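You operate a simulated robot arm through the tools that you are given. There is no shell and no other tool.

You are at the controls of a simulated robot arm. One attempt, no reset.

JOB
Run the three large cakes past the line gate to the end stop at Mid speed.
Fine: press Stop and lower the gate again.

It is judged by the outcome, as a careful person would: the job done as asked, and still so three seconds after it is handed in. It fails if anything else is knocked over, pushed out of place, dropped, spilled or broken.

ROBOT AND FRAMES
A 6-joint arm with a two-finger gripper, fixed in place. Base frame: the origin is at the foot of the arm, x ahead of it, y to its left, z up. Readings come in m, degrees, newtons and seconds.
Its first joint turns from -166.0 to 166.0 degrees. Payload 3.43 kg.
Tool frame: the origin (TCP) lies between the finger pads and is the grasp point; the fingertips stand 0.02 m ahead of it; z points along the fingers, y is the line along which they close. Largest opening 0.19 m; the body of the gripper starts 0.248 m behind the TCP.
Orientation is that of the tool frame in the base frame, as [roll, pitch, yaw] about the fixed x, y, z axes, in that order (R = Rz(yaw) Ry(pitch) Rx(roll)). With the fingers straight down and closing along the base's y, the tool's x points along the base's -x, its y along +y and its z along -z.

CONTROLS
- The arm moves only by the tool drive_tool. Its argument "plan" is a list of rows, each an object (a shift or turn left out is 0, a gripper value left out holds the last) with "rotation": the turn, a rotation vector about the base's x, y, z in degrees, a list of three; "translation": the shift along the base's x, y, z in m, a list of three; "gripper": the gripper command, from -1 (fully open) to 1 (shut), values between in proportion. In form: [{"rotation": [wx, wy, wz], "translation": [tx, ty, tz], "gripper": gripper}, ...]. A call has 1 to 20 rows; each row shifts and turns the commanded pose from where the row before left it. Each row takes 0.2 s and may step no farther than 0.05 m and 8.6 degrees from the row before; otherwise, or with a gripper value out of range, the whole call is refused. A pose out of reach is approached as far as the arm can. The call stops where the force on the tool passes 40 N (or 10 N more than at its start, if that is more) or the arm is blocked; 0.2 s more then pass. Each finger travels about 0.045 m/s and halts on what it meets, pressing with about 39 N; the grip force reading is that of the motor and also rises with nothing between the fingers. The clock runs only during rows and for 0.2 s after the last one: add rows that do not move to give the fingers time. The reply holds the time, the measured pose of the TCP, the force on the tool along the base axes, the opening and the grip force, in the units named above and with some noise, with the torque about the TCP (base axes, N m) and any sound that the robot's microphone picked up.
- Cameras (640 x 400 px; columns grow to the right, rows downward): "scene" is fixed at [0.4002, 0.5006, 1.5561]; the picture's right is [-0.71, -0.71, 0.00], its down [-0.50, 0.50, -0.71] and it looks along [0.50, -0.50, -0.71] (base axes); focal length 285 px, centre (320, 200). "wrist" rides on the gripper at [0.07, -0.008, -0.288] in the tool frame; the picture's right is [0.12, 0.99, 0.00], its down [-0.96, 0.12, -0.25] and it looks along [-0.25, 0.03, 0.97] (tool axes); focal length 261 px, centre (320, 200). There is no depth. A picture from a camera that has moved, and an enlarged one, comes with that camera's place and axes in the base frame and with its lens.
- grab_frame(camera): a new picture of that camera. It takes no simulated time.
- slide_trunk(by): slides the trunk up (or, below 0, down) by that many m; the arm rides with it, the base frame stays. It gives what a move gives, with no picture.
- inspect(camera, box): a new picture of the part [left, top, right, bottom] of that camera's present view, enlarged. It takes no simulated time.
- job_done(): hands the job in; it is judged then, once.

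Nothing tells you positions but the pictures and the camera data. Unless the task says otherwise, let go and move clear before handing in.

The tools are called after ">>>" as name(argument=value, ...) on one line, values as JSON. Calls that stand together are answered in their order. drive_tool: Moves the arm, as the interface text tells. Its arguments: {"type":"object","properties":{"plan":{"type":"array"}},"required":["plan"]} The other tools are called the same way: slide_trunk (by) slides the trunk up or down; grab_frame (camera) takes a picture; inspect (camera, box) takes an enlarged picture of a part of a camera's view; job_done () hands the job in.

At the start:

```text
clock: 0.0
tool_pos: [0.6975, -0.1784, 1.2553]
ee_rot: [180.0, 0.1, -180.0]
ft_force: [0.0, -0.2, -0.1]
moment: [0.02, 0.01, -0.04]
grip_width: 0.1898
grip_force: 0.1
trunk travel left (down, up): [-0.15, 0.09]
```

scene: 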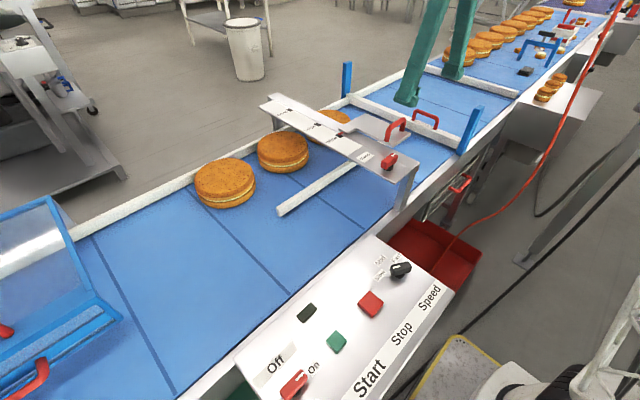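
wrist: 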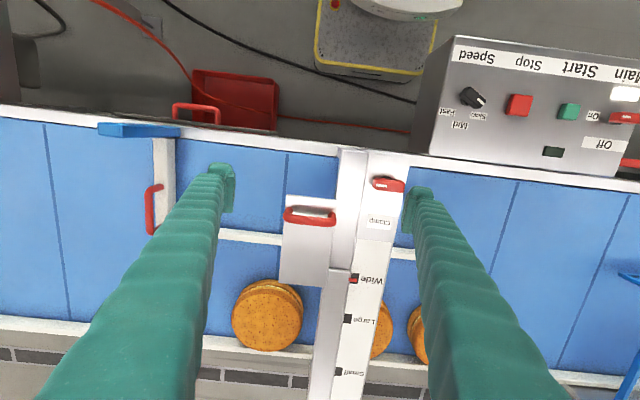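

I see a blue conveyor with three large cakes, a gate beam with a gauge (Small/Large/Wide, Clamp), and a control panel with Main switch, Start, Stop and Speed. I'll look closer before moving anything.

>>> inspect(camera="scene", box=[230, 60, 490, 220])

>>> inspect(camera="scene", box=[220, 230, 460, 400])

>>> inspect(camera="wrist", box=[400, 20, 640, 180])

>>> inspect(camera="wrist", box=[130, 120, 450, 400])

>>> inspect(camera="scene", box=[400, 0, 640, 150])

>>> inspect(camera="scene", box=[0, 180, 240, 400])

```text
2.46 times, centred on (360, 140) of scene
camera zoom: at [0.4002, 0.5006, 1.5561], right [-0.71, -0.71, 0.0], down [-0.5, 0.5, -0.71], along [0.5, -0.5, -0.71], focal length 701 px, centre (222, 348)
```

zoom: 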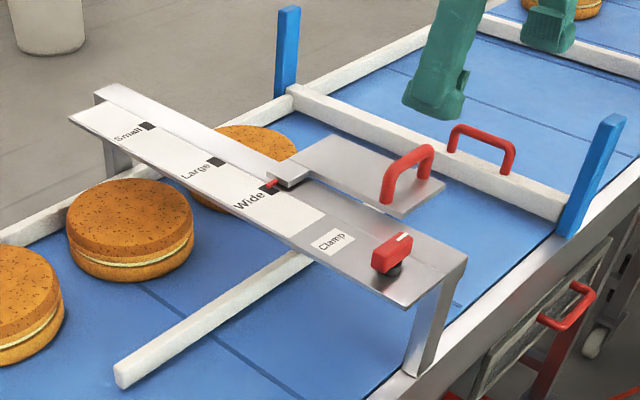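

```text
2.35 times, centred on (340, 315) of scene
camera zoom: at [0.4002, 0.5006, 1.5561], right [-0.71, -0.71, 0.0], down [-0.5, 0.5, -0.71], along [0.5, -0.5, -0.71], focal length 670 px, centre (273, -71)
```

zoom: 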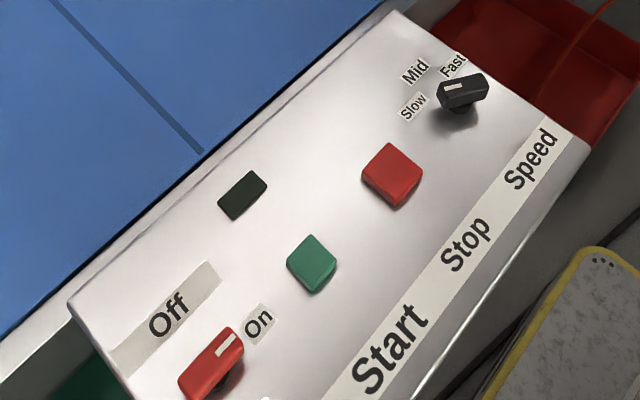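

```text
2.50 times, centred on (520, 100) of wrist
camera zoom: at [0.6279, -0.1863, 1.5433], right [-0.12, 0.99, 0.0], down [0.96, 0.12, 0.25], along [0.25, 0.03, -0.97], focal length 652 px, centre (-180, 450)
```

zoom: 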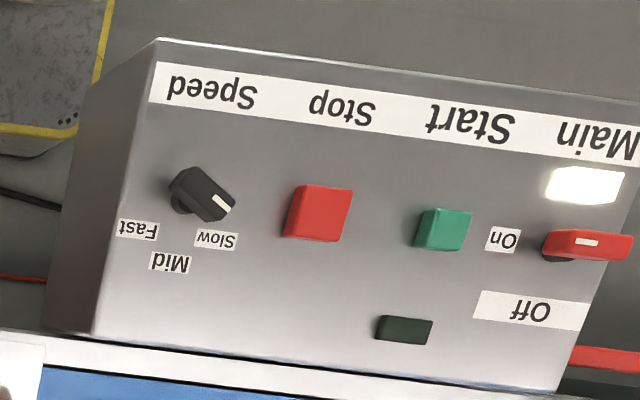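

```text
1.43 times, centred on (290, 260) of wrist
camera zoom: at [0.6279, -0.1863, 1.5433], right [-0.12, 0.99, 0.0], down [0.96, 0.12, 0.25], along [0.25, 0.03, -0.97], focal length 372 px, centre (363, 114)
```

zoom: 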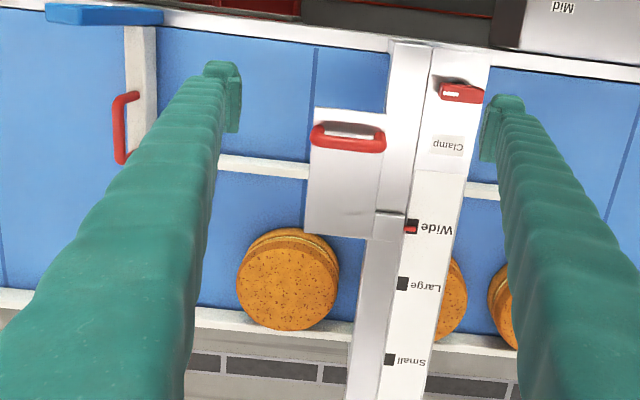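

```text
2.67 times, centred on (520, 75) of scene
camera zoom: at [0.4002, 0.5006, 1.5561], right [-0.71, -0.71, 0.0], down [-0.5, 0.5, -0.71], along [0.5, -0.5, -0.71], focal length 759 px, centre (-213, 533)
```

zoom: 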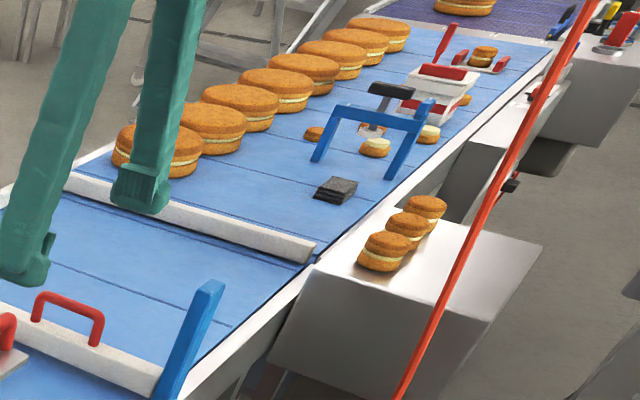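

```text
1.82 times, centred on (120, 290) of scene
camera zoom: at [0.4002, 0.5006, 1.5561], right [-0.71, -0.71, 0.0], down [-0.5, 0.5, -0.71], along [0.5, -0.5, -0.71], focal length 518 px, centre (684, 36)
```

zoom: 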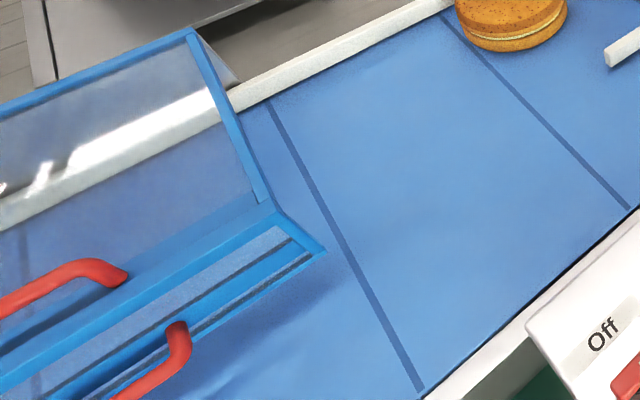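

The panel sits near x≈0.52, from y≈0.1 to 0.45 and z≈0.95. The Speed knob seems to point at Slow, and the gate bar with its red handle is near y≈-0.53. I'll move high above the panel to look at it closely.

>>> drive_tool(plan=[{"translation": [-0.02, 0.045, 0]}, {"translation": [-0.02, 0.045, 0]}, {"translation": [-0.02, 0.045, 0]}, {"translation": [-0.02, 0.045, 0]}, {"translation": [-0.02, 0.045, 0]}, {"translation": [-0.02, 0.045, 0]}, {"translation": [-0.02, 0.045, 0]}, {"translation": [0, 0.045, 0]}])

>>> grab_frame(camera="wrist")

>>> grab_frame(camera="scene")

```text
clock: 1.8
tool_pos: [0.5567, 0.1813, 1.2574]
ee_rot: [-180.0, 0.0, -180.0]
ft_force: [-0.8, -0.4, 0.7]
moment: [0.19, -0.12, 0.0]
grip_width: 0.1899
grip_force: 0.0
trunk travel left (down, up): [-0.15, 0.09]
```

```text
taken
camera wrist: at [0.4864, 0.1736, 1.5447], right [-0.12, 0.99, 0.0], down [0.96, 0.11, 0.25], along [0.25, 0.03, -0.97], focal length 261 px, centre (320, 200)
```

wrist: 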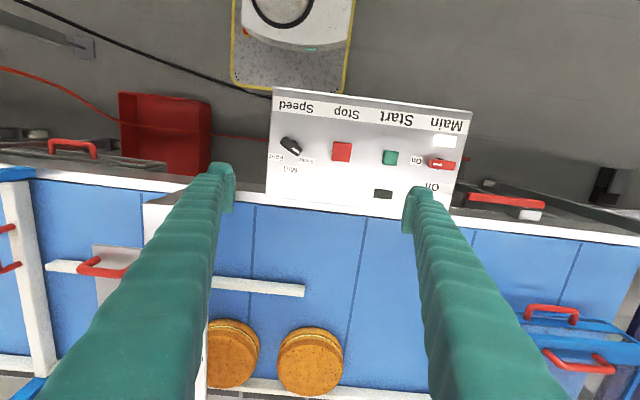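

```text
taken
```

scene: 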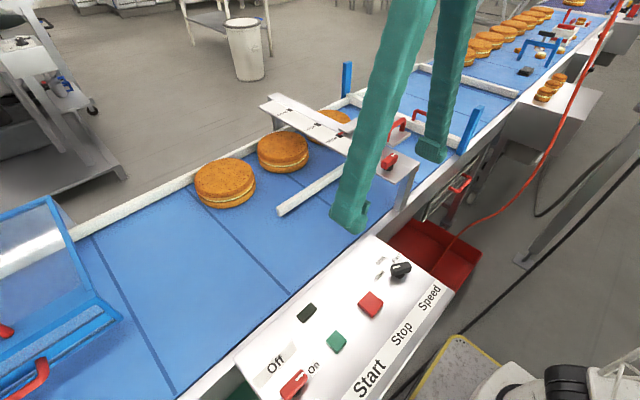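

>>> inspect(camera="wrist", box=[260, 85, 480, 220])

>>> inspect(camera="wrist", box=[265, 120, 345, 170])

>>> inspect(camera="wrist", box=[400, 120, 480, 200])

>>> inspect(camera="scene", box=[360, 240, 420, 280])

>>> inspect(camera="wrist", box=[480, 180, 640, 400])

>>> inspect(camera="scene", box=[270, 80, 350, 150])

```text
2.91 times, centred on (370, 152) of wrist
camera zoom: at [0.4864, 0.1736, 1.5447], right [-0.12, 0.99, 0.0], down [0.96, 0.11, 0.25], along [0.25, 0.03, -0.97], focal length 758 px, centre (174, 338)
```

zoom: 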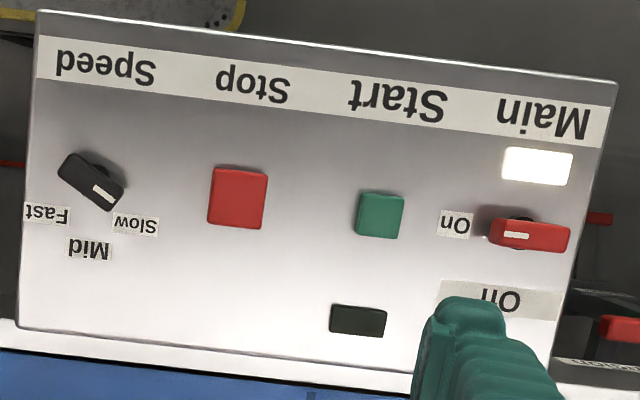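

```text
8.00 times, centred on (305, 145) of wrist
camera zoom: at [0.4864, 0.1736, 1.5447], right [-0.12, 0.99, 0.0], down [0.96, 0.11, 0.25], along [0.25, 0.03, -0.97], focal length 2085 px, centre (440, 640)
```

zoom: 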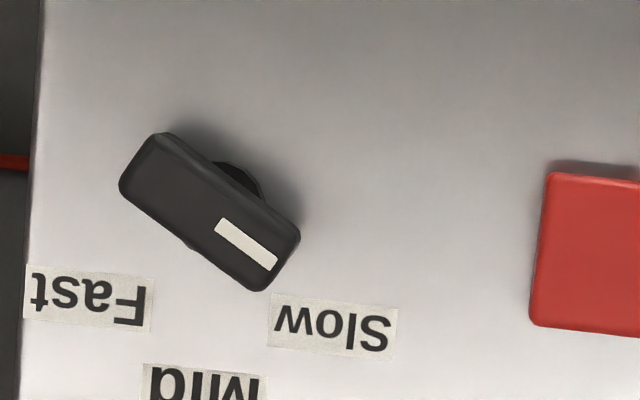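

```text
5.00 times, centred on (440, 160) of wrist
camera zoom: at [0.4864, 0.1736, 1.5447], right [-0.12, 0.99, 0.0], down [0.96, 0.11, 0.25], along [0.25, 0.03, -0.97], focal length 1303 px, centre (-280, 400)
```

zoom: 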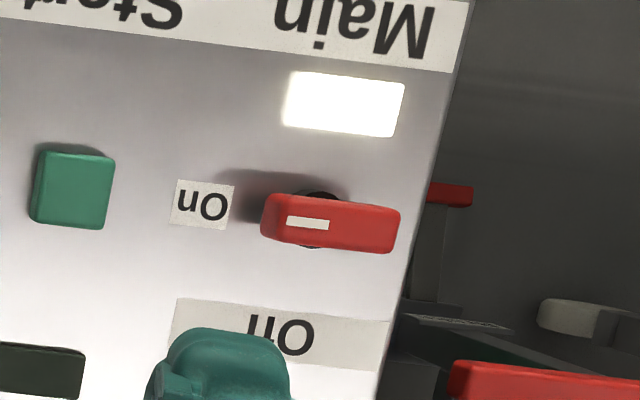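

```text
10.00 times, centred on (390, 260) of scene
camera zoom: at [0.4002, 0.5006, 1.5561], right [-0.71, -0.71, 0.0], down [-0.5, 0.5, -0.71], along [0.5, -0.5, -0.71], focal length 2848 px, centre (-380, -400)
```

zoom: 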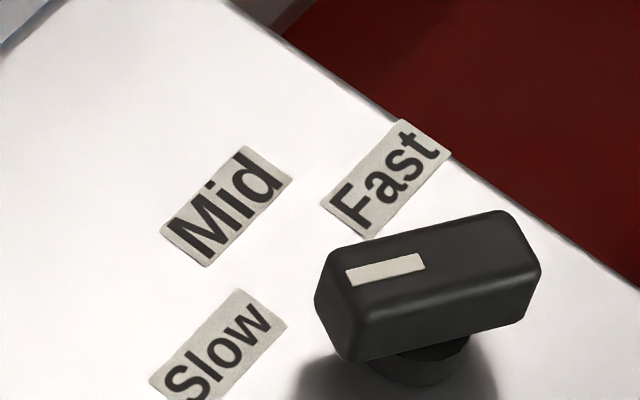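

```text
1.82 times, centred on (560, 290) of wrist
camera zoom: at [0.4864, 0.1736, 1.5447], right [-0.12, 0.99, 0.0], down [0.96, 0.11, 0.25], along [0.25, 0.03, -0.97], focal length 474 px, centre (-116, 36)
```

zoom: 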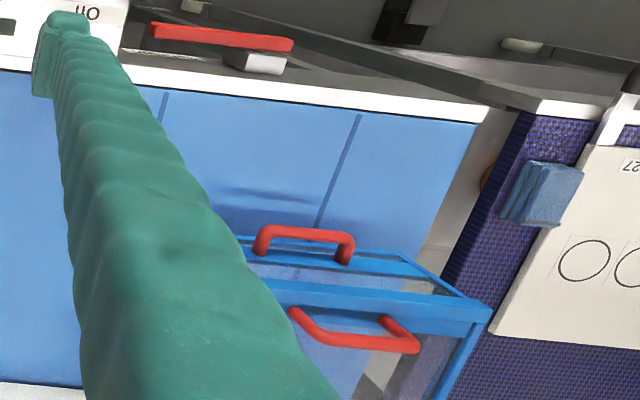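

```text
5.71 times, centred on (310, 115) of scene
camera zoom: at [0.4002, 0.5006, 1.5561], right [-0.71, -0.71, 0.0], down [-0.5, 0.5, -0.71], along [0.5, -0.5, -0.71], focal length 1627 px, centre (377, 686)
```

zoom: 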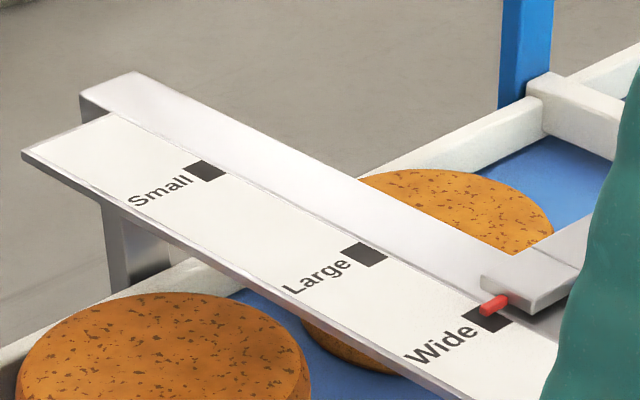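

Main is On with its lamp lit, the run lamp is dark, and Speed points to Slow, about 60° from Mid, which lies along +x. I'll turn the gripper across the knob, narrow the fingers and stop above it to check alignment.

>>> drive_tool(plan=[{"rotation": [0, 0, 7.5], "translation": [-0.005, -0.008, 0], "gripper": 0.37}, {"rotation": [0, 0, 7.5], "translation": [-0.005, -0.008, 0]}, {"rotation": [0, 0, 7.5], "translation": [-0.005, -0.008, 0]}, {"rotation": [0, 0, 7.5], "translation": [-0.005, -0.008, 0]}, {"rotation": [0, 0, 7.5], "translation": [-0.005, -0.008, 0]}, {"rotation": [0, 0, 7.5], "translation": [-0.005, -0.008, 0]}, {"rotation": [0, 0, 7.5], "translation": [-0.005, -0.008, 0]}, {"rotation": [0, 0, 7.5], "translation": [0, -0.009, 0]}, {"translation": [0, 0, -0.04]}, {"translation": [0, 0, -0.04]}, {"translation": [0, 0, -0.04]}, {"translation": [0, 0, -0.03]}, {}])

>>> grab_frame(camera="wrist")

>>> grab_frame(camera="scene")

```text
clock: 4.6
tool_pos: [0.5217, 0.1158, 1.1061]
ee_rot: [179.9, 0.0, -120.0]
ft_force: [0.5, -0.7, -0.1]
moment: [-0.01, 0.03, 0.02]
grip_width: 0.0595
grip_force: 0.1
trunk travel left (down, up): [-0.15, 0.09]
```

```text
taken
camera wrist: at [0.4953, 0.0513, 1.3937], right [-0.92, 0.39, 0.0], down [0.38, 0.89, 0.25], along [0.1, 0.23, -0.97], focal length 261 px, centre (320, 200)
```

wrist: 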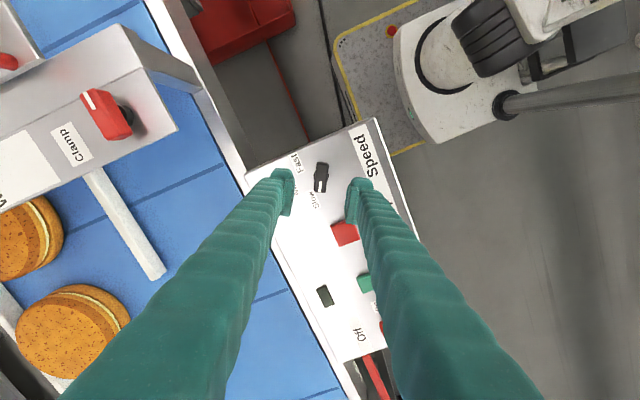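

```text
taken
```

scene: 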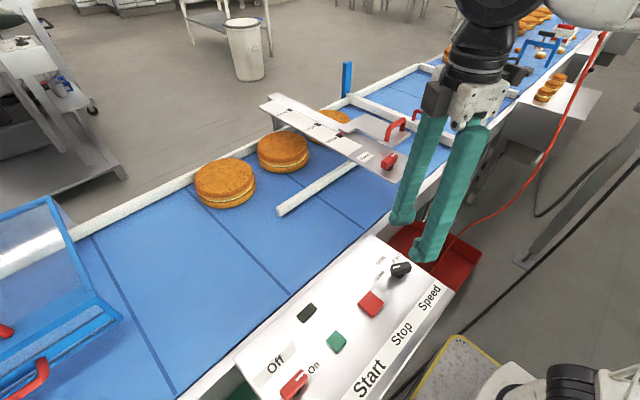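

The knob at (0.522, 0.116) is centred between the fingers. I'll descend straight down until the tips straddle it just above the panel.

>>> drive_tool(plan=[{"translation": [0, 0, -0.035]}, {"translation": [0, 0, -0.035]}, {"translation": [0, 0, -0.025]}, {"translation": [0, 0, -0.015]}, {"translation": [0, 0, -0.013]}, {}])

>>> inspect(camera="scene", box=[340, 210, 460, 290])

>>> inspect(camera="wrist", box=[240, 120, 400, 220])

```text
clock: 6.0
tool_pos: [0.5231, 0.1174, 0.9825]
ee_rot: [-180.0, 0.1, -120.1]
ft_force: [-0.3, 0.2, -0.2]
moment: [-0.02, 0.0, 0.03]
grip_width: 0.0598
grip_force: 0.0
trunk travel left (down, up): [-0.15, 0.09]
```

```text
5.00 times, centred on (400, 250) of scene
camera zoom: at [0.4002, 0.5006, 1.5561], right [-0.71, -0.71, 0.0], down [-0.5, 0.5, -0.71], along [0.5, -0.5, -0.71], focal length 1424 px, centre (-80, -50)
```

zoom: 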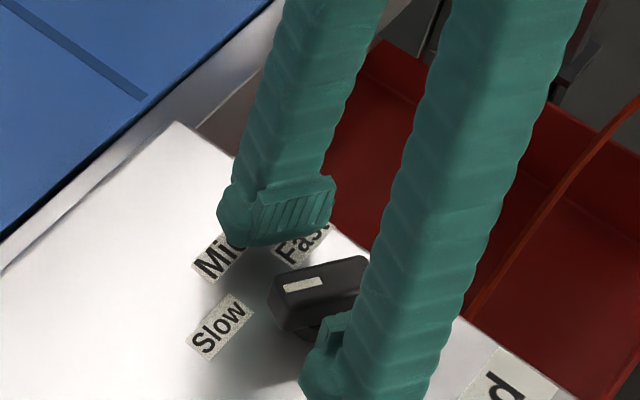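

```text
4.00 times, centred on (320, 170) of wrist
camera zoom: at [0.4958, 0.0527, 1.2703], right [-0.92, 0.39, 0.0], down [0.38, 0.89, 0.25], along [0.1, 0.23, -0.97], focal length 1043 px, centre (320, 320)
```

zoom: 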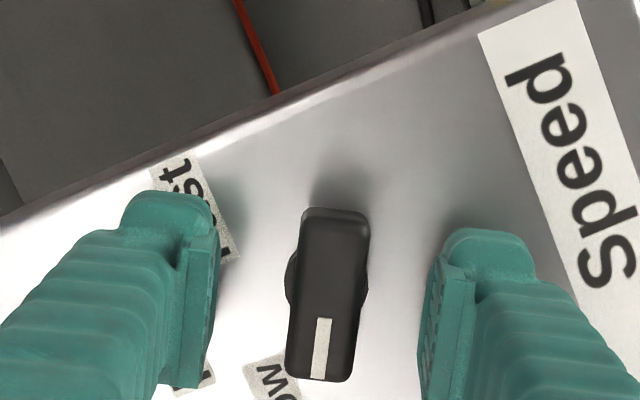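

The fingers straddle the knob cleanly. I'll lower 3 mm and close on it.

>>> drive_tool(plan=[{"translation": [0, 0, -0.003]}, {"gripper": 0.9}, {}, {}, {}, {}])

>>> inspect(camera="wrist", box=[240, 120, 400, 220])

```text
clock: 7.4
tool_pos: [0.522, 0.118, 0.9794]
ee_rot: [180.0, 0.1, -120.0]
ft_force: [-13.3, 5.8, -2.8]
moment: [0.07, 0.11, -0.05]
grip_width: 0.0192
grip_force: 45.5
trunk travel left (down, up): [-0.15, 0.09]
```

```text
4.00 times, centred on (320, 170) of wrist
camera zoom: at [0.4948, 0.0534, 1.2675], right [-0.92, 0.39, 0.0], down [0.38, 0.89, 0.25], along [0.1, 0.23, -0.97], focal length 1043 px, centre (320, 320)
```

zoom: 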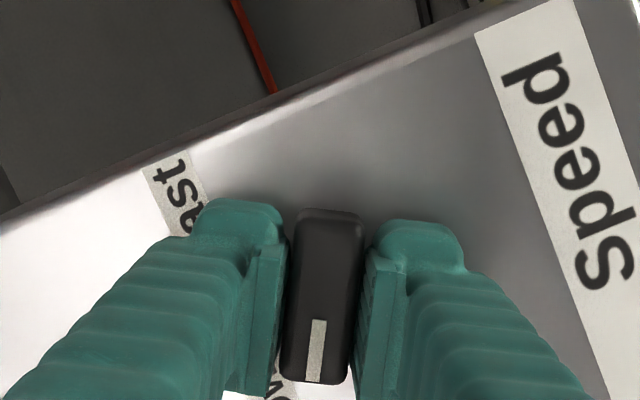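

The knob is gripped. I'll relieve the small side load and turn it 60° clockwise toward Mid.

>>> drive_tool(plan=[{"translation": [-0.001, 0.0006, 0]}, {"rotation": [0, 0, -6]}, {"rotation": [0, 0, -6]}, {"rotation": [0, 0, -6]}, {"rotation": [0, 0, -6]}, {"rotation": [0, 0, -6]}, {}])

>>> inspect(camera="wrist", box=[240, 120, 400, 220])

>>> inspect(camera="scene", box=[340, 210, 460, 290])

```text
clock: 9.0
tool_pos: [0.523, 0.1167, 0.9789]
ee_rot: [-180.0, 0.1, -150.1]
ft_force: [22.0, 0.2, 2.6]
moment: [0.05, -0.32, 0.02]
grip_width: 0.019
grip_force: 45.3
trunk travel left (down, up): [-0.15, 0.09]
```

```text
4.00 times, centred on (320, 170) of wrist
camera zoom: at [0.4662, 0.0751, 1.2674], right [-0.6, 0.8, 0.0], down [0.78, 0.58, 0.25], along [0.2, 0.15, -0.97], focal length 1043 px, centre (320, 320)
```

zoom: 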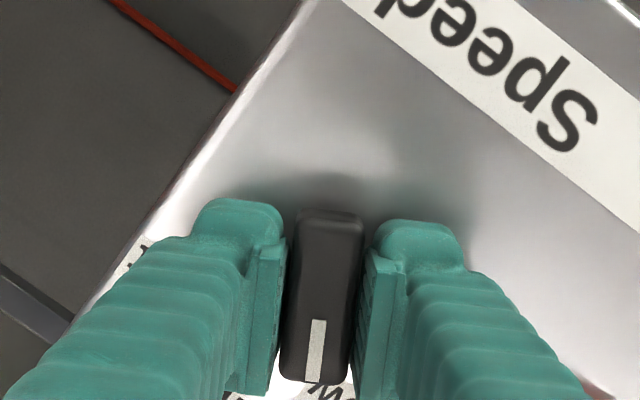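

```text
5.00 times, centred on (400, 250) of scene
camera zoom: at [0.4002, 0.5006, 1.5561], right [-0.71, -0.71, 0.0], down [-0.5, 0.5, -0.71], along [0.5, -0.5, -0.71], focal length 1424 px, centre (-80, -50)
```

zoom: 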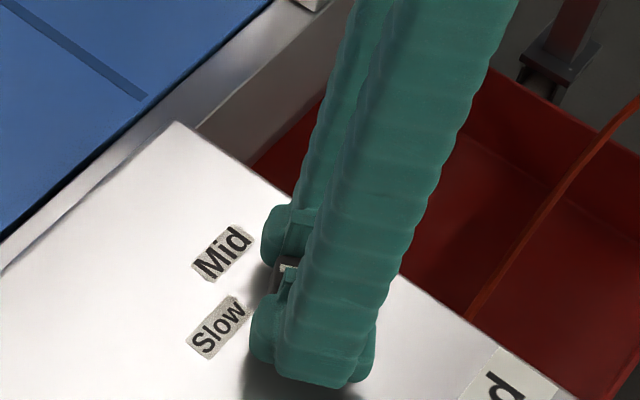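

The knob turns with the gripper and is halfway there. I'll relieve the x load and finish the remaining 30°.

>>> drive_tool(plan=[{"translation": [0.0015, 0, 0]}, {"rotation": [0, 0, -6]}, {"rotation": [0, 0, -6]}, {"rotation": [0, 0, -6]}, {"rotation": [0, 0, -6]}, {"rotation": [0, 0, -6]}, {}])

>>> inspect(camera="wrist", box=[240, 120, 400, 220])

```text
clock: 10.6
tool_pos: [0.5238, 0.1147, 0.9795]
ee_rot: [-180.0, 0.0, 179.8]
ft_force: [7.0, -35.2, 11.9]
moment: [-0.34, -0.08, 0.05]
grip_width: 0.0191
grip_force: 45.0
trunk travel left (down, up): [-0.15, 0.09]
```

```text
4.00 times, centred on (320, 170) of wrist
camera zoom: at [0.4535, 0.1079, 1.2675], right [-0.12, 0.99, 0.0], down [0.96, 0.11, 0.25], along [0.25, 0.03, -0.97], focal length 1043 px, centre (320, 320)
```

zoom: 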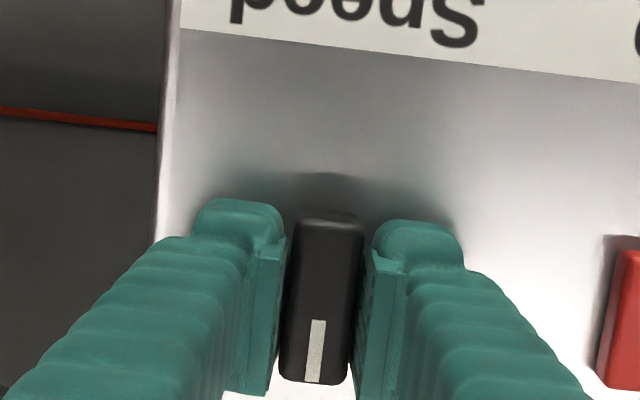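

The knob should now point straight along +x at Mid. I'll open the fingers, rise clear and check.

>>> drive_tool(plan=[{"gripper": 0.4}, {}, {}, {"translation": [0, 0, 0.01]}, {"translation": [0, 0, 0.04]}, {"translation": [0, 0, 0.04]}, {"translation": [0, 0, 0.04]}])

>>> inspect(camera="wrist", box=[240, 100, 400, 200])

>>> inspect(camera="scene", box=[340, 220, 460, 300])

```text
clock: 12.2
tool_pos: [0.5227, 0.1167, 1.1107]
ee_rot: [-179.9, 0.0, 179.9]
ft_force: [-0.7, -0.4, -0.5]
moment: [0.03, 0.02, -0.02]
grip_width: 0.0569
grip_force: 0.1
trunk travel left (down, up): [-0.15, 0.09]
```

```text
4.00 times, centred on (320, 150) of wrist
camera zoom: at [0.4534, 0.1086, 1.397], right [-0.12, 0.99, 0.0], down [0.96, 0.12, 0.25], along [0.25, 0.03, -0.97], focal length 1043 px, centre (320, 400)
```

zoom: 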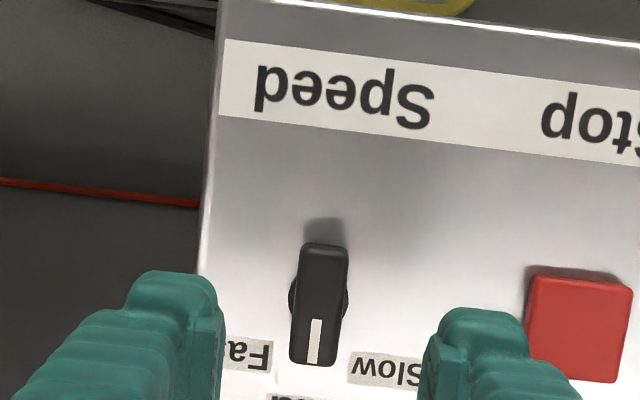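

```text
5.00 times, centred on (400, 260) of scene
camera zoom: at [0.4002, 0.5006, 1.5561], right [-0.71, -0.71, 0.0], down [-0.5, 0.5, -0.71], along [0.5, -0.5, -0.71], focal length 1424 px, centre (-80, -100)
```

zoom: 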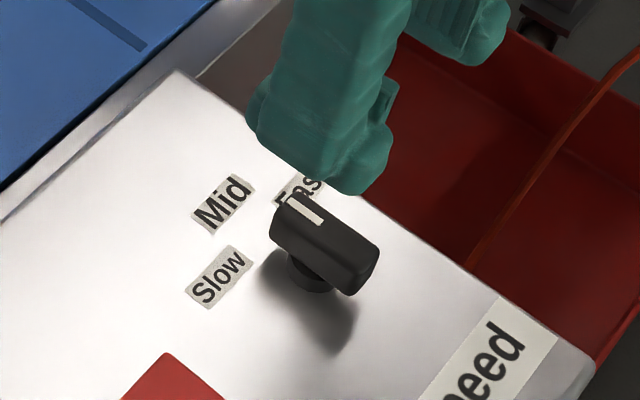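

Speed now points at Mid. Next I'll rise and go over to the gate to examine it from above.

>>> drive_tool(plan=[{"translation": [0, 0, 0.045]}, {"translation": [0, 0, 0.045]}, {"translation": [0, 0, 0.045]}, {"translation": [0.015, -0.045, 0]}, {"translation": [0.015, -0.045, 0]}, {"translation": [0.015, -0.045, 0]}, {"translation": [0.015, -0.045, 0]}, {"translation": [0.015, -0.045, 0]}, {"translation": [0.015, -0.045, 0]}, {"translation": [0.015, -0.045, 0]}, {"translation": [0.015, -0.045, 0]}, {"translation": [0.015, -0.045, 0]}, {"translation": [0.015, -0.045, 0]}, {"translation": [0.01, -0.045, 0]}, {}])

>>> grab_frame(camera="wrist")

>>> grab_frame(camera="scene")

```text
clock: 15.4
tool_pos: [0.6833, -0.3789, 1.2445]
ee_rot: [180.0, 0.0, 179.9]
ft_force: [0.0, -0.9, -0.3]
moment: [0.08, 0.1, 0.0]
grip_width: 0.0573
grip_force: 0.1
trunk travel left (down, up): [-0.15, 0.09]
```

```text
taken
camera wrist: at [0.6146, -0.386, 1.5314], right [-0.12, 0.99, 0.0], down [0.96, 0.12, 0.25], along [0.25, 0.03, -0.97], focal length 261 px, centre (320, 200)
```

wrist: 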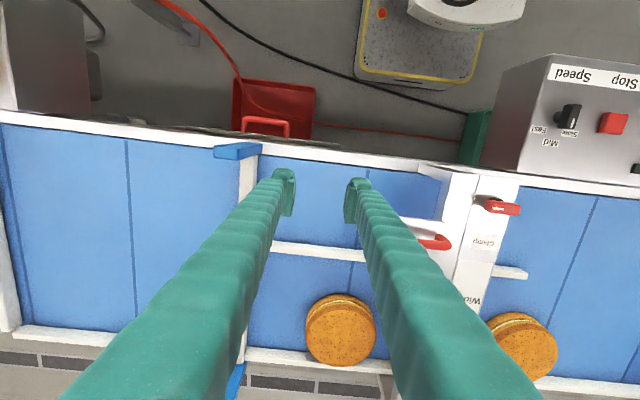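

```text
taken
```

scene: 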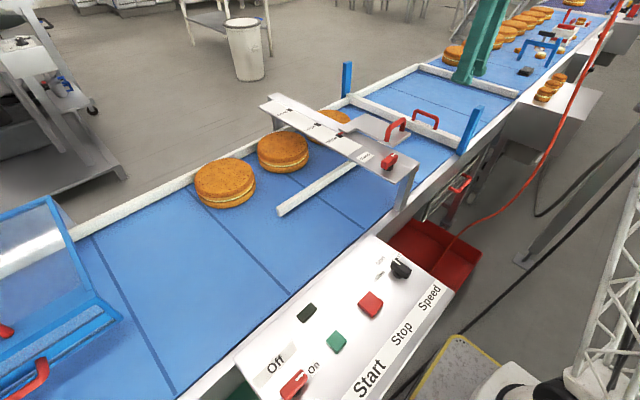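

The gate handle is hidden behind a finger in this view. I'll move a bit further in -y to see it.

>>> drive_tool(plan=[{"translation": [0, -0.045, 0]}, {"translation": [0, -0.045, 0]}, {"translation": [0, -0.045, 0]}, {"translation": [0, -0.045, 0]}, {"translation": [0, -0.045, 0]}, {"translation": [0, -0.03, 0]}, {}])

>>> grab_frame(camera="wrist")

>>> inspect(camera="scene", box=[330, 50, 530, 175])

```text
clock: 17.0
tool_pos: [0.6624, -0.6139, 1.1976]
ee_rot: [-179.8, 0.2, 180.0]
ft_force: [0.3, 0.0, -0.5]
moment: [0.04, 0.04, -0.02]
grip_width: 0.0572
grip_force: 0.1
out of reach, approached as far as the arm can: row 3, 4, 5, 6
trunk travel left (down, up): [-0.15, 0.09]
```

```text
taken
camera wrist: at [0.5919, -0.6205, 1.4849], right [-0.12, 0.99, 0.0], down [0.96, 0.12, 0.25], along [0.25, 0.03, -0.97], focal length 261 px, centre (320, 200)
```

wrist: 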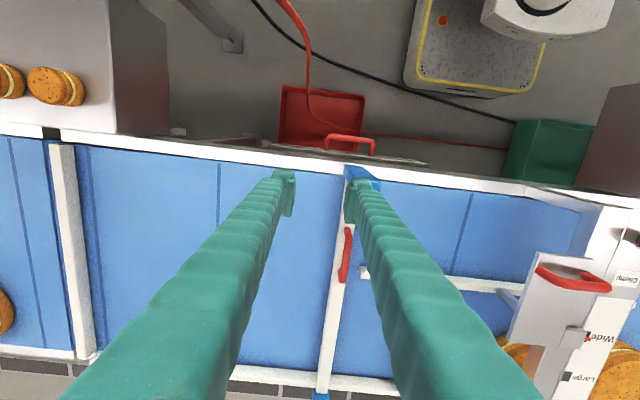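

```text
3.20 times, centred on (430, 112) of scene
camera zoom: at [0.4002, 0.5006, 1.5561], right [-0.71, -0.71, 0.0], down [-0.5, 0.5, -0.71], along [0.5, -0.5, -0.71], focal length 911 px, centre (-32, 480)
```

zoom: 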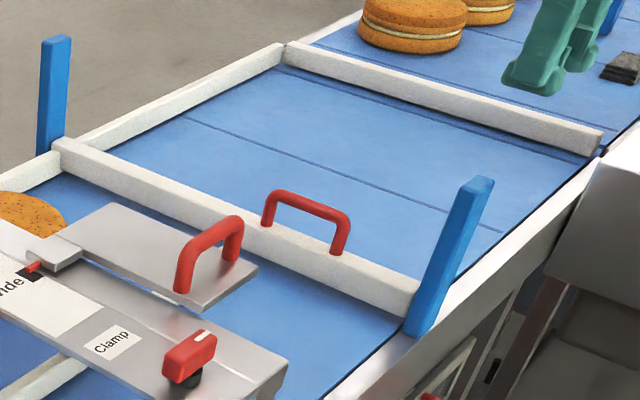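

The gate handle is visible now. I'll zoom in to locate it precisely.

>>> inspect(camera="wrist", box=[290, 150, 450, 400])

>>> inspect(camera="wrist", box=[310, 210, 390, 300])

>>> inspect(camera="scene", box=[395, 95, 455, 140])

>>> inspect(camera="wrist", box=[480, 200, 640, 400])

>>> inspect(camera="scene", box=[400, 100, 500, 170])

```text
1.60 times, centred on (370, 275) of wrist
camera zoom: at [0.5919, -0.6205, 1.4849], right [-0.12, 0.99, 0.0], down [0.96, 0.12, 0.25], along [0.25, 0.03, -0.97], focal length 417 px, centre (240, 80)
```

zoom: 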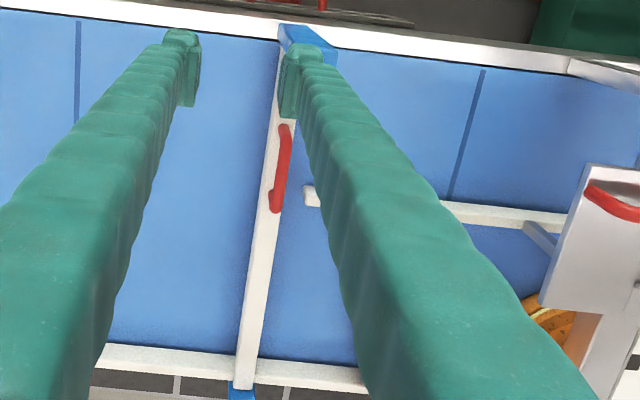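

```text
4.44 times, centred on (350, 255) of wrist
camera zoom: at [0.5919, -0.6205, 1.4849], right [-0.12, 0.99, 0.0], down [0.96, 0.12, 0.25], along [0.25, 0.03, -0.97], focal length 1158 px, centre (187, -44)
```

zoom: 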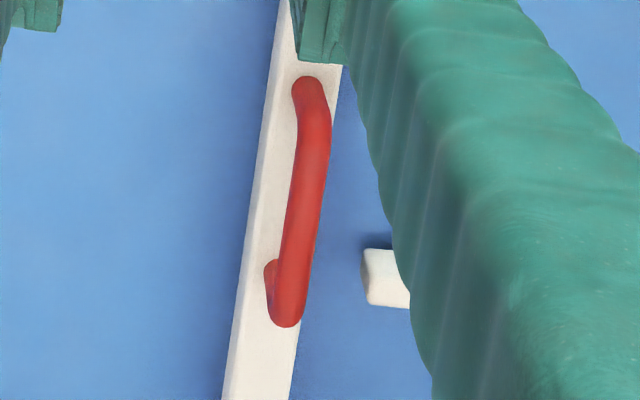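

```text
8.89 times, centred on (425, 118) of scene
camera zoom: at [0.4002, 0.5006, 1.5561], right [-0.71, -0.71, 0.0], down [-0.5, 0.5, -0.71], along [0.5, -0.5, -0.71], focal length 2531 px, centre (-613, 933)
```

zoom: 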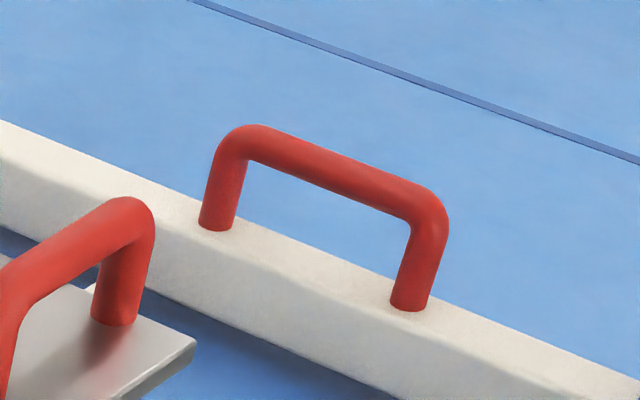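

```text
2.00 times, centred on (560, 300) of wrist
camera zoom: at [0.5919, -0.6205, 1.4849], right [-0.12, 0.99, 0.0], down [0.96, 0.12, 0.25], along [0.25, 0.03, -0.97], focal length 521 px, centre (-160, 0)
```

zoom: 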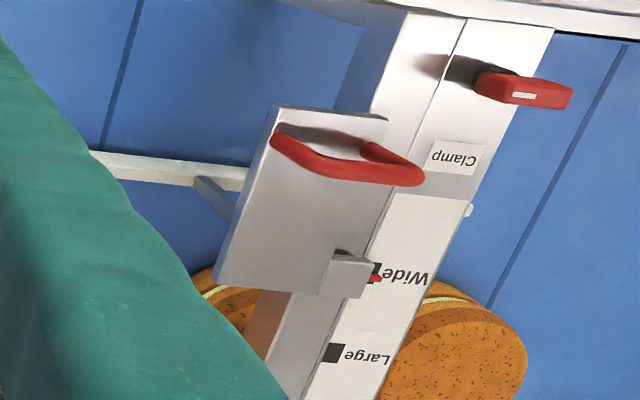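

```text
5.71 times, centred on (450, 135) of scene
camera zoom: at [0.4002, 0.5006, 1.5561], right [-0.71, -0.71, 0.0], down [-0.5, 0.5, -0.71], along [0.5, -0.5, -0.71], focal length 1627 px, centre (-423, 571)
```

zoom: 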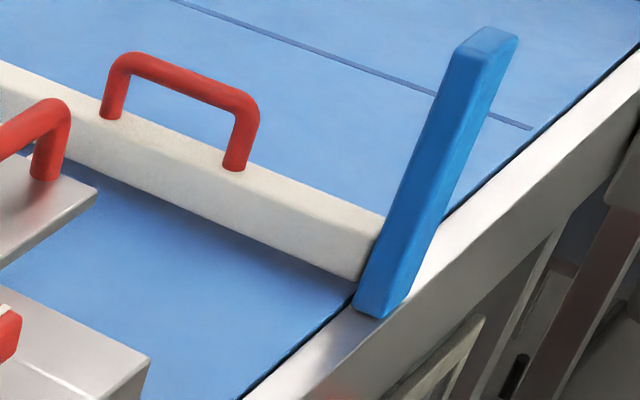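

The gate handle spans x≈0.79–0.88 at y≈-0.536, with its top at z≈0.993. That is near the reach limit with the tool straight down, so I'll back off a little, tilt the tool 20° outward and hover above the handle.

>>> drive_tool(plan=[{"translation": [0, 0.04, -0.02]}, {"translation": [0, 0.04, -0.02]}, {"translation": [0, 0.02, -0.02]}, {}])

```text
clock: 18.0
tool_pos: [0.6597, -0.512, 1.1403]
ee_rot: [-180.0, -0.1, 180.0]
ft_force: [-0.6, 0.1, -0.2]
moment: [-0.03, -0.01, 0.05]
grip_width: 0.0568
grip_force: 0.1
trunk travel left (down, up): [-0.15, 0.09]
```

>>> drive_tool(plan=[{"rotation": [0, -7, 0], "translation": [0.0, 0, 0]}, {"rotation": [0, -7, 0]}, {"rotation": [0, -6, 0]}, {"translation": [0.04, -0.006, 0]}, {"translation": [0.04, -0.006, 0]}, {"translation": [0.04, -0.006, -0.01]}, {"translation": [0.03, -0.006, -0.01]}, {"translation": [0.02, 0, -0.01]}, {}])

>>> grab_frame(camera="wrist")

>>> inspect(camera="scene", box=[370, 50, 490, 150])

```text
clock: 20.0
tool_pos: [0.8309, -0.5362, 1.1091]
ee_rot: [179.9, 20.0, -180.0]
ft_force: [-0.1, -0.2, -0.4]
moment: [0.03, 0.02, -0.02]
grip_width: 0.0569
grip_force: 0.0
trunk travel left (down, up): [-0.15, 0.09]
```

```text
taken
camera wrist: at [0.667, -0.544, 1.3552], right [-0.11, 0.99, -0.04], down [0.82, 0.12, 0.56], along [0.56, 0.03, -0.83], focal length 261 px, centre (320, 200)
```

wrist: 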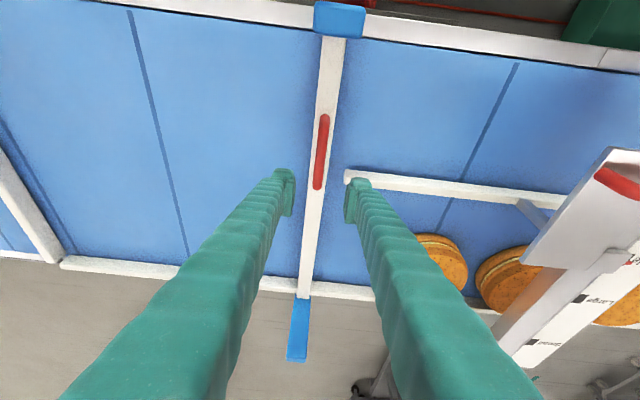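

```text
4.00 times, centred on (430, 100) of scene
camera zoom: at [0.4002, 0.5006, 1.5561], right [-0.71, -0.71, 0.0], down [-0.5, 0.5, -0.71], along [0.5, -0.5, -0.71], focal length 1139 px, centre (-120, 600)
```

zoom: 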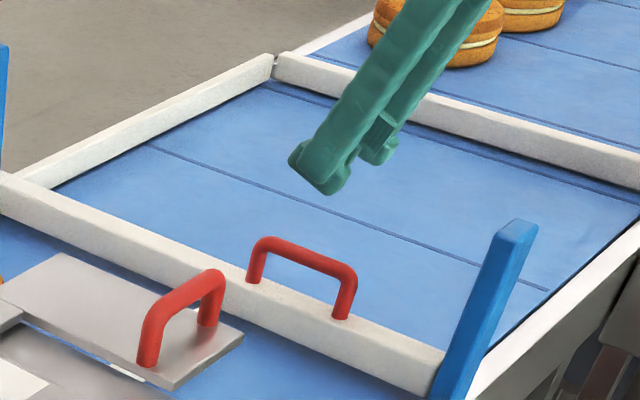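

The handle is centred at about (0.834, -0.538), directly below the fingers. I'll descend so they straddle the bar.

>>> drive_tool(plan=[{"translation": [0.002, -0.001, -0.035]}, {"translation": [0.001, 0, -0.035]}, {"translation": [0, 0, -0.025]}, {"translation": [0, 0, -0.015]}, {"translation": [0, 0, -0.01]}, {}])

>>> inspect(camera="wrist", box=[240, 100, 400, 220])

>>> inspect(camera="scene", box=[370, 70, 490, 150])

```text
clock: 21.4
tool_pos: [0.8345, -0.5379, 0.9894]
ee_rot: [-180.0, 20.1, -179.9]
ft_force: [-0.7, -0.8, -0.6]
moment: [0.01, 0.03, 0.0]
grip_width: 0.0569
grip_force: 0.1
trunk travel left (down, up): [-0.15, 0.09]
```

```text
3.33 times, centred on (320, 160) of wrist
camera zoom: at [0.6703, -0.5451, 1.2349], right [-0.11, 0.99, -0.04], down [0.82, 0.12, 0.56], along [0.56, 0.03, -0.83], focal length 869 px, centre (320, 333)
```

zoom: 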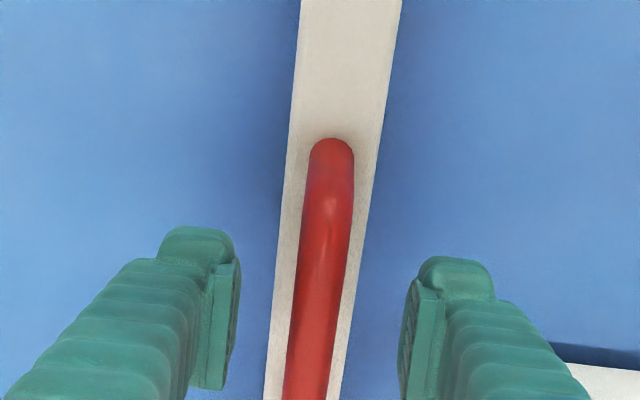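

```text
5.00 times, centred on (430, 110) of scene
camera zoom: at [0.4002, 0.5006, 1.5561], right [-0.71, -0.71, 0.0], down [-0.5, 0.5, -0.71], along [0.5, -0.5, -0.71], focal length 1424 px, centre (-230, 650)
```

zoom: 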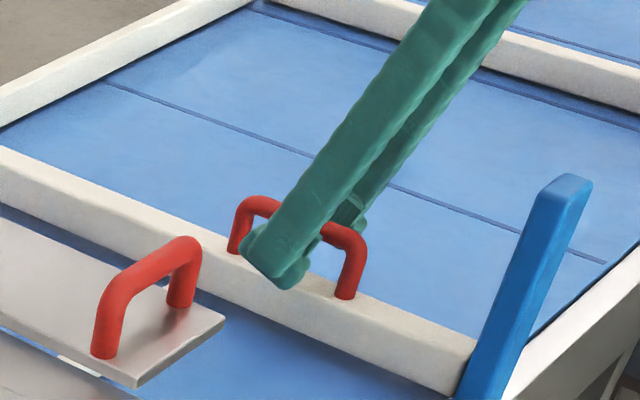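

The fingers straddle the handle well. I'll close on it.

>>> drive_tool(plan=[{"gripper": 1}, {}, {}, {}, {}])

```text
clock: 22.6
tool_pos: [0.8342, -0.5395, 0.9895]
ee_rot: [-179.9, 20.0, 179.9]
ft_force: [7.4, -28.0, 1.4]
moment: [0.1, -0.05, -0.25]
grip_width: 0.0116
grip_force: 44.9
trunk travel left (down, up): [-0.15, 0.09]
```

The handle is gripped. I'll ease the side load, then start lifting gently.

>>> drive_tool(plan=[{"translation": [0, -0.002, 0]}, {"translation": [0, 0, 0.01]}, {"translation": [0, 0, 0.01]}, {}])

>>> inspect(camera="scene", box=[330, 50, 490, 160])

```text
clock: 23.6
tool_pos: [0.8337, -0.5396, 1.0084]
ee_rot: [179.9, 19.9, 180.0]
ft_force: [-4.3, -17.6, -5.6]
moment: [0.12, 0.34, -0.22]
grip_width: 0.0114
grip_force: 45.0
trunk travel left (down, up): [-0.15, 0.09]
```

```text
3.64 times, centred on (410, 105) of scene
camera zoom: at [0.4002, 0.5006, 1.5561], right [-0.71, -0.71, 0.0], down [-0.5, 0.5, -0.71], along [0.5, -0.5, -0.71], focal length 1036 px, centre (-7, 546)
```

zoom: 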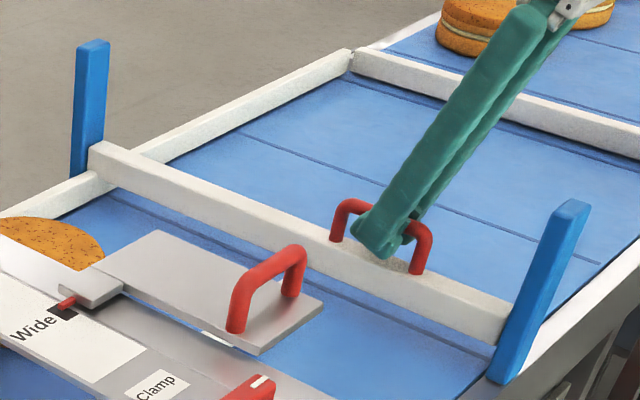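

The gate rises with only about 6 N of resistance. I'll keep lifting, watching the force.

>>> drive_tool(plan=[{"translation": [0, -0.001, 0.012]}, {"translation": [0, 0, 0.012]}, {"translation": [0, 0, 0.012]}, {"translation": [0, 0, 0.012]}, {"translation": [0, 0, 0.012]}, {}])

>>> inspect(camera="scene", box=[330, 40, 490, 160])

```text
clock: 25.0
tool_pos: [0.835, -0.5404, 1.0698]
ee_rot: [-179.9, 20.1, 180.0]
ft_force: [-9.1, -0.5, -3.8]
moment: [-0.03, 0.21, -0.01]
grip_width: 0.0112
grip_force: 45.3
trunk travel left (down, up): [-0.15, 0.09]
```

```text
3.33 times, centred on (410, 100) of scene
camera zoom: at [0.4002, 0.5006, 1.5561], right [-0.71, -0.71, 0.0], down [-0.5, 0.5, -0.71], along [0.5, -0.5, -0.71], focal length 949 px, centre (20, 533)
```

zoom: 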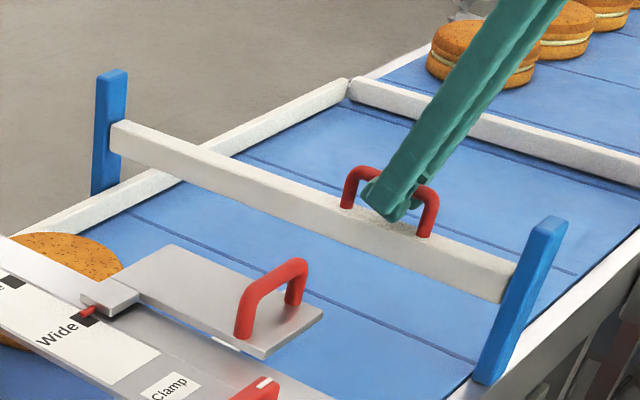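

>>> drive_tool(plan=[{"translation": [0, 0, 0.01]}, {"translation": [0, 0, 0.01]}, {"translation": [0, 0, 0.008]}, {"translation": [0, 0, 0.006]}, {}])

>>> inspect(camera="scene", box=[330, 40, 490, 160])

```text
clock: 26.2
tool_pos: [0.8337, -0.5402, 1.1022]
ee_rot: [-180.0, 20.1, -179.9]
ft_force: [4.8, 1.3, -7.4]
moment: [0.04, 0.04, -0.05]
grip_width: 0.0114
grip_force: 45.0
trunk travel left (down, up): [-0.15, 0.09]
```

```text
3.33 times, centred on (410, 100) of scene
camera zoom: at [0.4002, 0.5006, 1.5561], right [-0.71, -0.71, 0.0], down [-0.5, 0.5, -0.71], along [0.5, -0.5, -0.71], focal length 949 px, centre (20, 533)
```

zoom: 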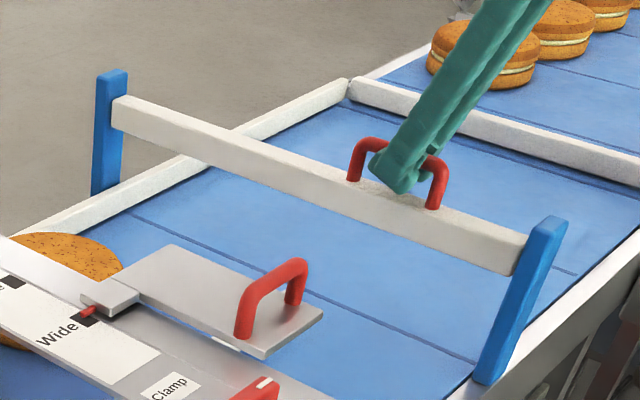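

The gate is up about 11 cm. Before letting go I need to know whether it holds itself, so I'll feel for the top of its travel and then the force when moving slightly down.

>>> drive_tool(plan=[{"translation": [0, 0, 0.005]}, {"translation": [0, 0, 0.005]}])

>>> drive_tool(plan=[{"translation": [0, 0, -0.003]}, {"translation": [0, 0, -0.003]}])

>>> drive_tool(plan=[{}, {}])

```text
clock: 26.8
tool_pos: [0.8333, -0.5405, 1.109]
ee_rot: [179.8, 19.7, -180.0]
ft_force: [1.2, 7.5, -29.5]
moment: [-0.06, -0.08, 0.01]
grip_width: 0.0113
grip_force: 44.1
trunk travel left (down, up): [-0.15, 0.09]
```

```text
clock: 27.4
tool_pos: [0.8331, -0.5399, 1.1086]
ee_rot: [-179.9, 20.1, 180.0]
ft_force: [1.7, 6.4, -3.4]
moment: [-0.06, 0.71, 0.03]
grip_width: 0.0115
grip_force: 44.7
trunk travel left (down, up): [-0.15, 0.09]
```

```text
clock: 28.0
tool_pos: [0.8344, -0.5401, 1.108]
ee_rot: [-180.0, 20.1, 180.0]
ft_force: [4.0, 6.1, 3.8]
moment: [-0.06, -1.29, 0.03]
grip_width: 0.0117
grip_force: 45.2
trunk travel left (down, up): [-0.15, 0.09]
```

The gate reached the top of its travel and now resists being pushed down, so it appears to hold itself. I'll open the fingers and check that it stays.

>>> drive_tool(plan=[{"translation": [0, 0, 0.002], "gripper": 0.8}, {"gripper": 0.4}, {}, {}, {}])

>>> inspect(camera="scene", box=[330, 40, 490, 160])

>>> grab_frame(camera="wrist")

```text
clock: 29.2
tool_pos: [0.8342, -0.5412, 1.1087]
ee_rot: [-180.0, 20.0, -179.9]
ft_force: [-0.8, 0.6, -0.1]
moment: [0.01, 0.01, 0.03]
grip_width: 0.0572
grip_force: 0.0
trunk travel left (down, up): [-0.15, 0.09]
```

```text
3.33 times, centred on (410, 100) of scene
camera zoom: at [0.4002, 0.5006, 1.5561], right [-0.71, -0.71, 0.0], down [-0.5, 0.5, -0.71], along [0.5, -0.5, -0.71], focal length 949 px, centre (20, 533)
```

zoom: 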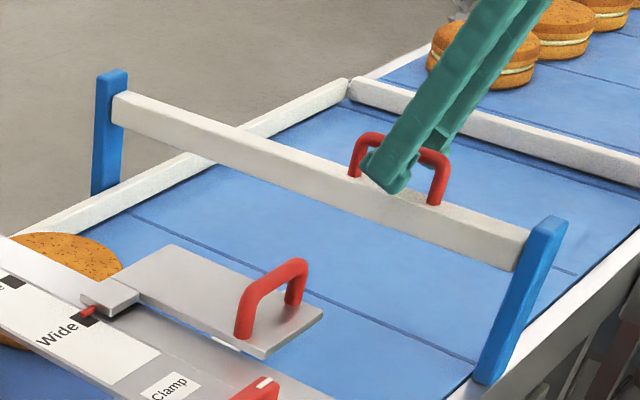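

```text
taken
camera wrist: at [0.6702, -0.548, 1.3548], right [-0.11, 0.99, -0.04], down [0.82, 0.12, 0.56], along [0.56, 0.03, -0.83], focal length 261 px, centre (320, 200)
```

wrist: 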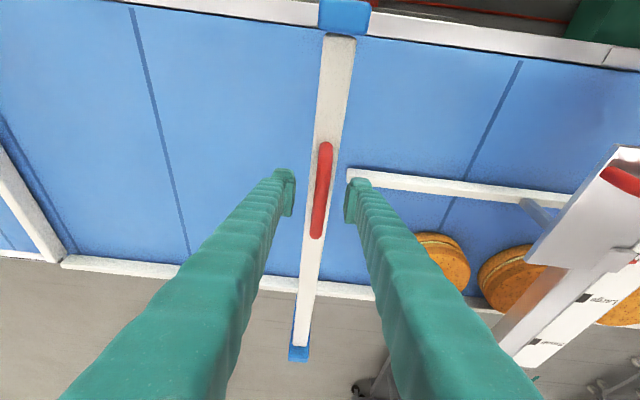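

The gate stays up on its own. I'll rise clear of the handle, retract, straighten the tool and travel to above the Start button, closing the fingers on the way.

>>> drive_tool(plan=[{"translation": [0, 0, 0.03]}, {"translation": [0, 0, 0.035]}, {"translation": [-0.04, 0.01, 0.01]}, {"translation": [-0.045, 0.01, 0], "rotation": [0, 7, 0]}, {"translation": [-0.045, 0.015, 0], "rotation": [0, 7, 0]}, {"translation": [-0.03, 0.035, 0], "rotation": [0, 6, 0], "gripper": 1}, {"translation": [-0.01, 0.045, 0]}, {"translation": [-0.01, 0.045, 0]}, {"translation": [-0.01, 0.045, 0]}, {"translation": [-0.01, 0.045, 0]}, {"translation": [-0.01, 0.045, 0]}, {"translation": [-0.01, 0.045, 0]}, {"translation": [-0.01, 0.045, 0]}, {"translation": [-0.01, 0.045, 0]}, {"translation": [-0.01, 0.045, 0]}, {"translation": [-0.01, 0.045, 0]}, {"translation": [-0.01, 0.045, 0]}, {"translation": [-0.01, 0.045, 0]}, {"translation": [-0.01, 0.045, 0]}, {}])

>>> grab_frame(camera="scene")

```text
clock: 33.4
tool_pos: [0.5427, 0.1123, 1.1815]
ee_rot: [-180.0, 0.0, -179.9]
ft_force: [0.0, 0.0, -0.1]
moment: [0.0, -0.01, 0.0]
grip_width: 0.0
grip_force: 34.6
trunk travel left (down, up): [-0.15, 0.09]
```

```text
taken
```

scene: 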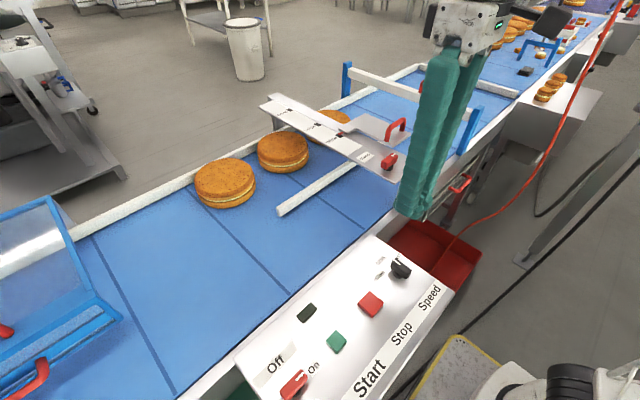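

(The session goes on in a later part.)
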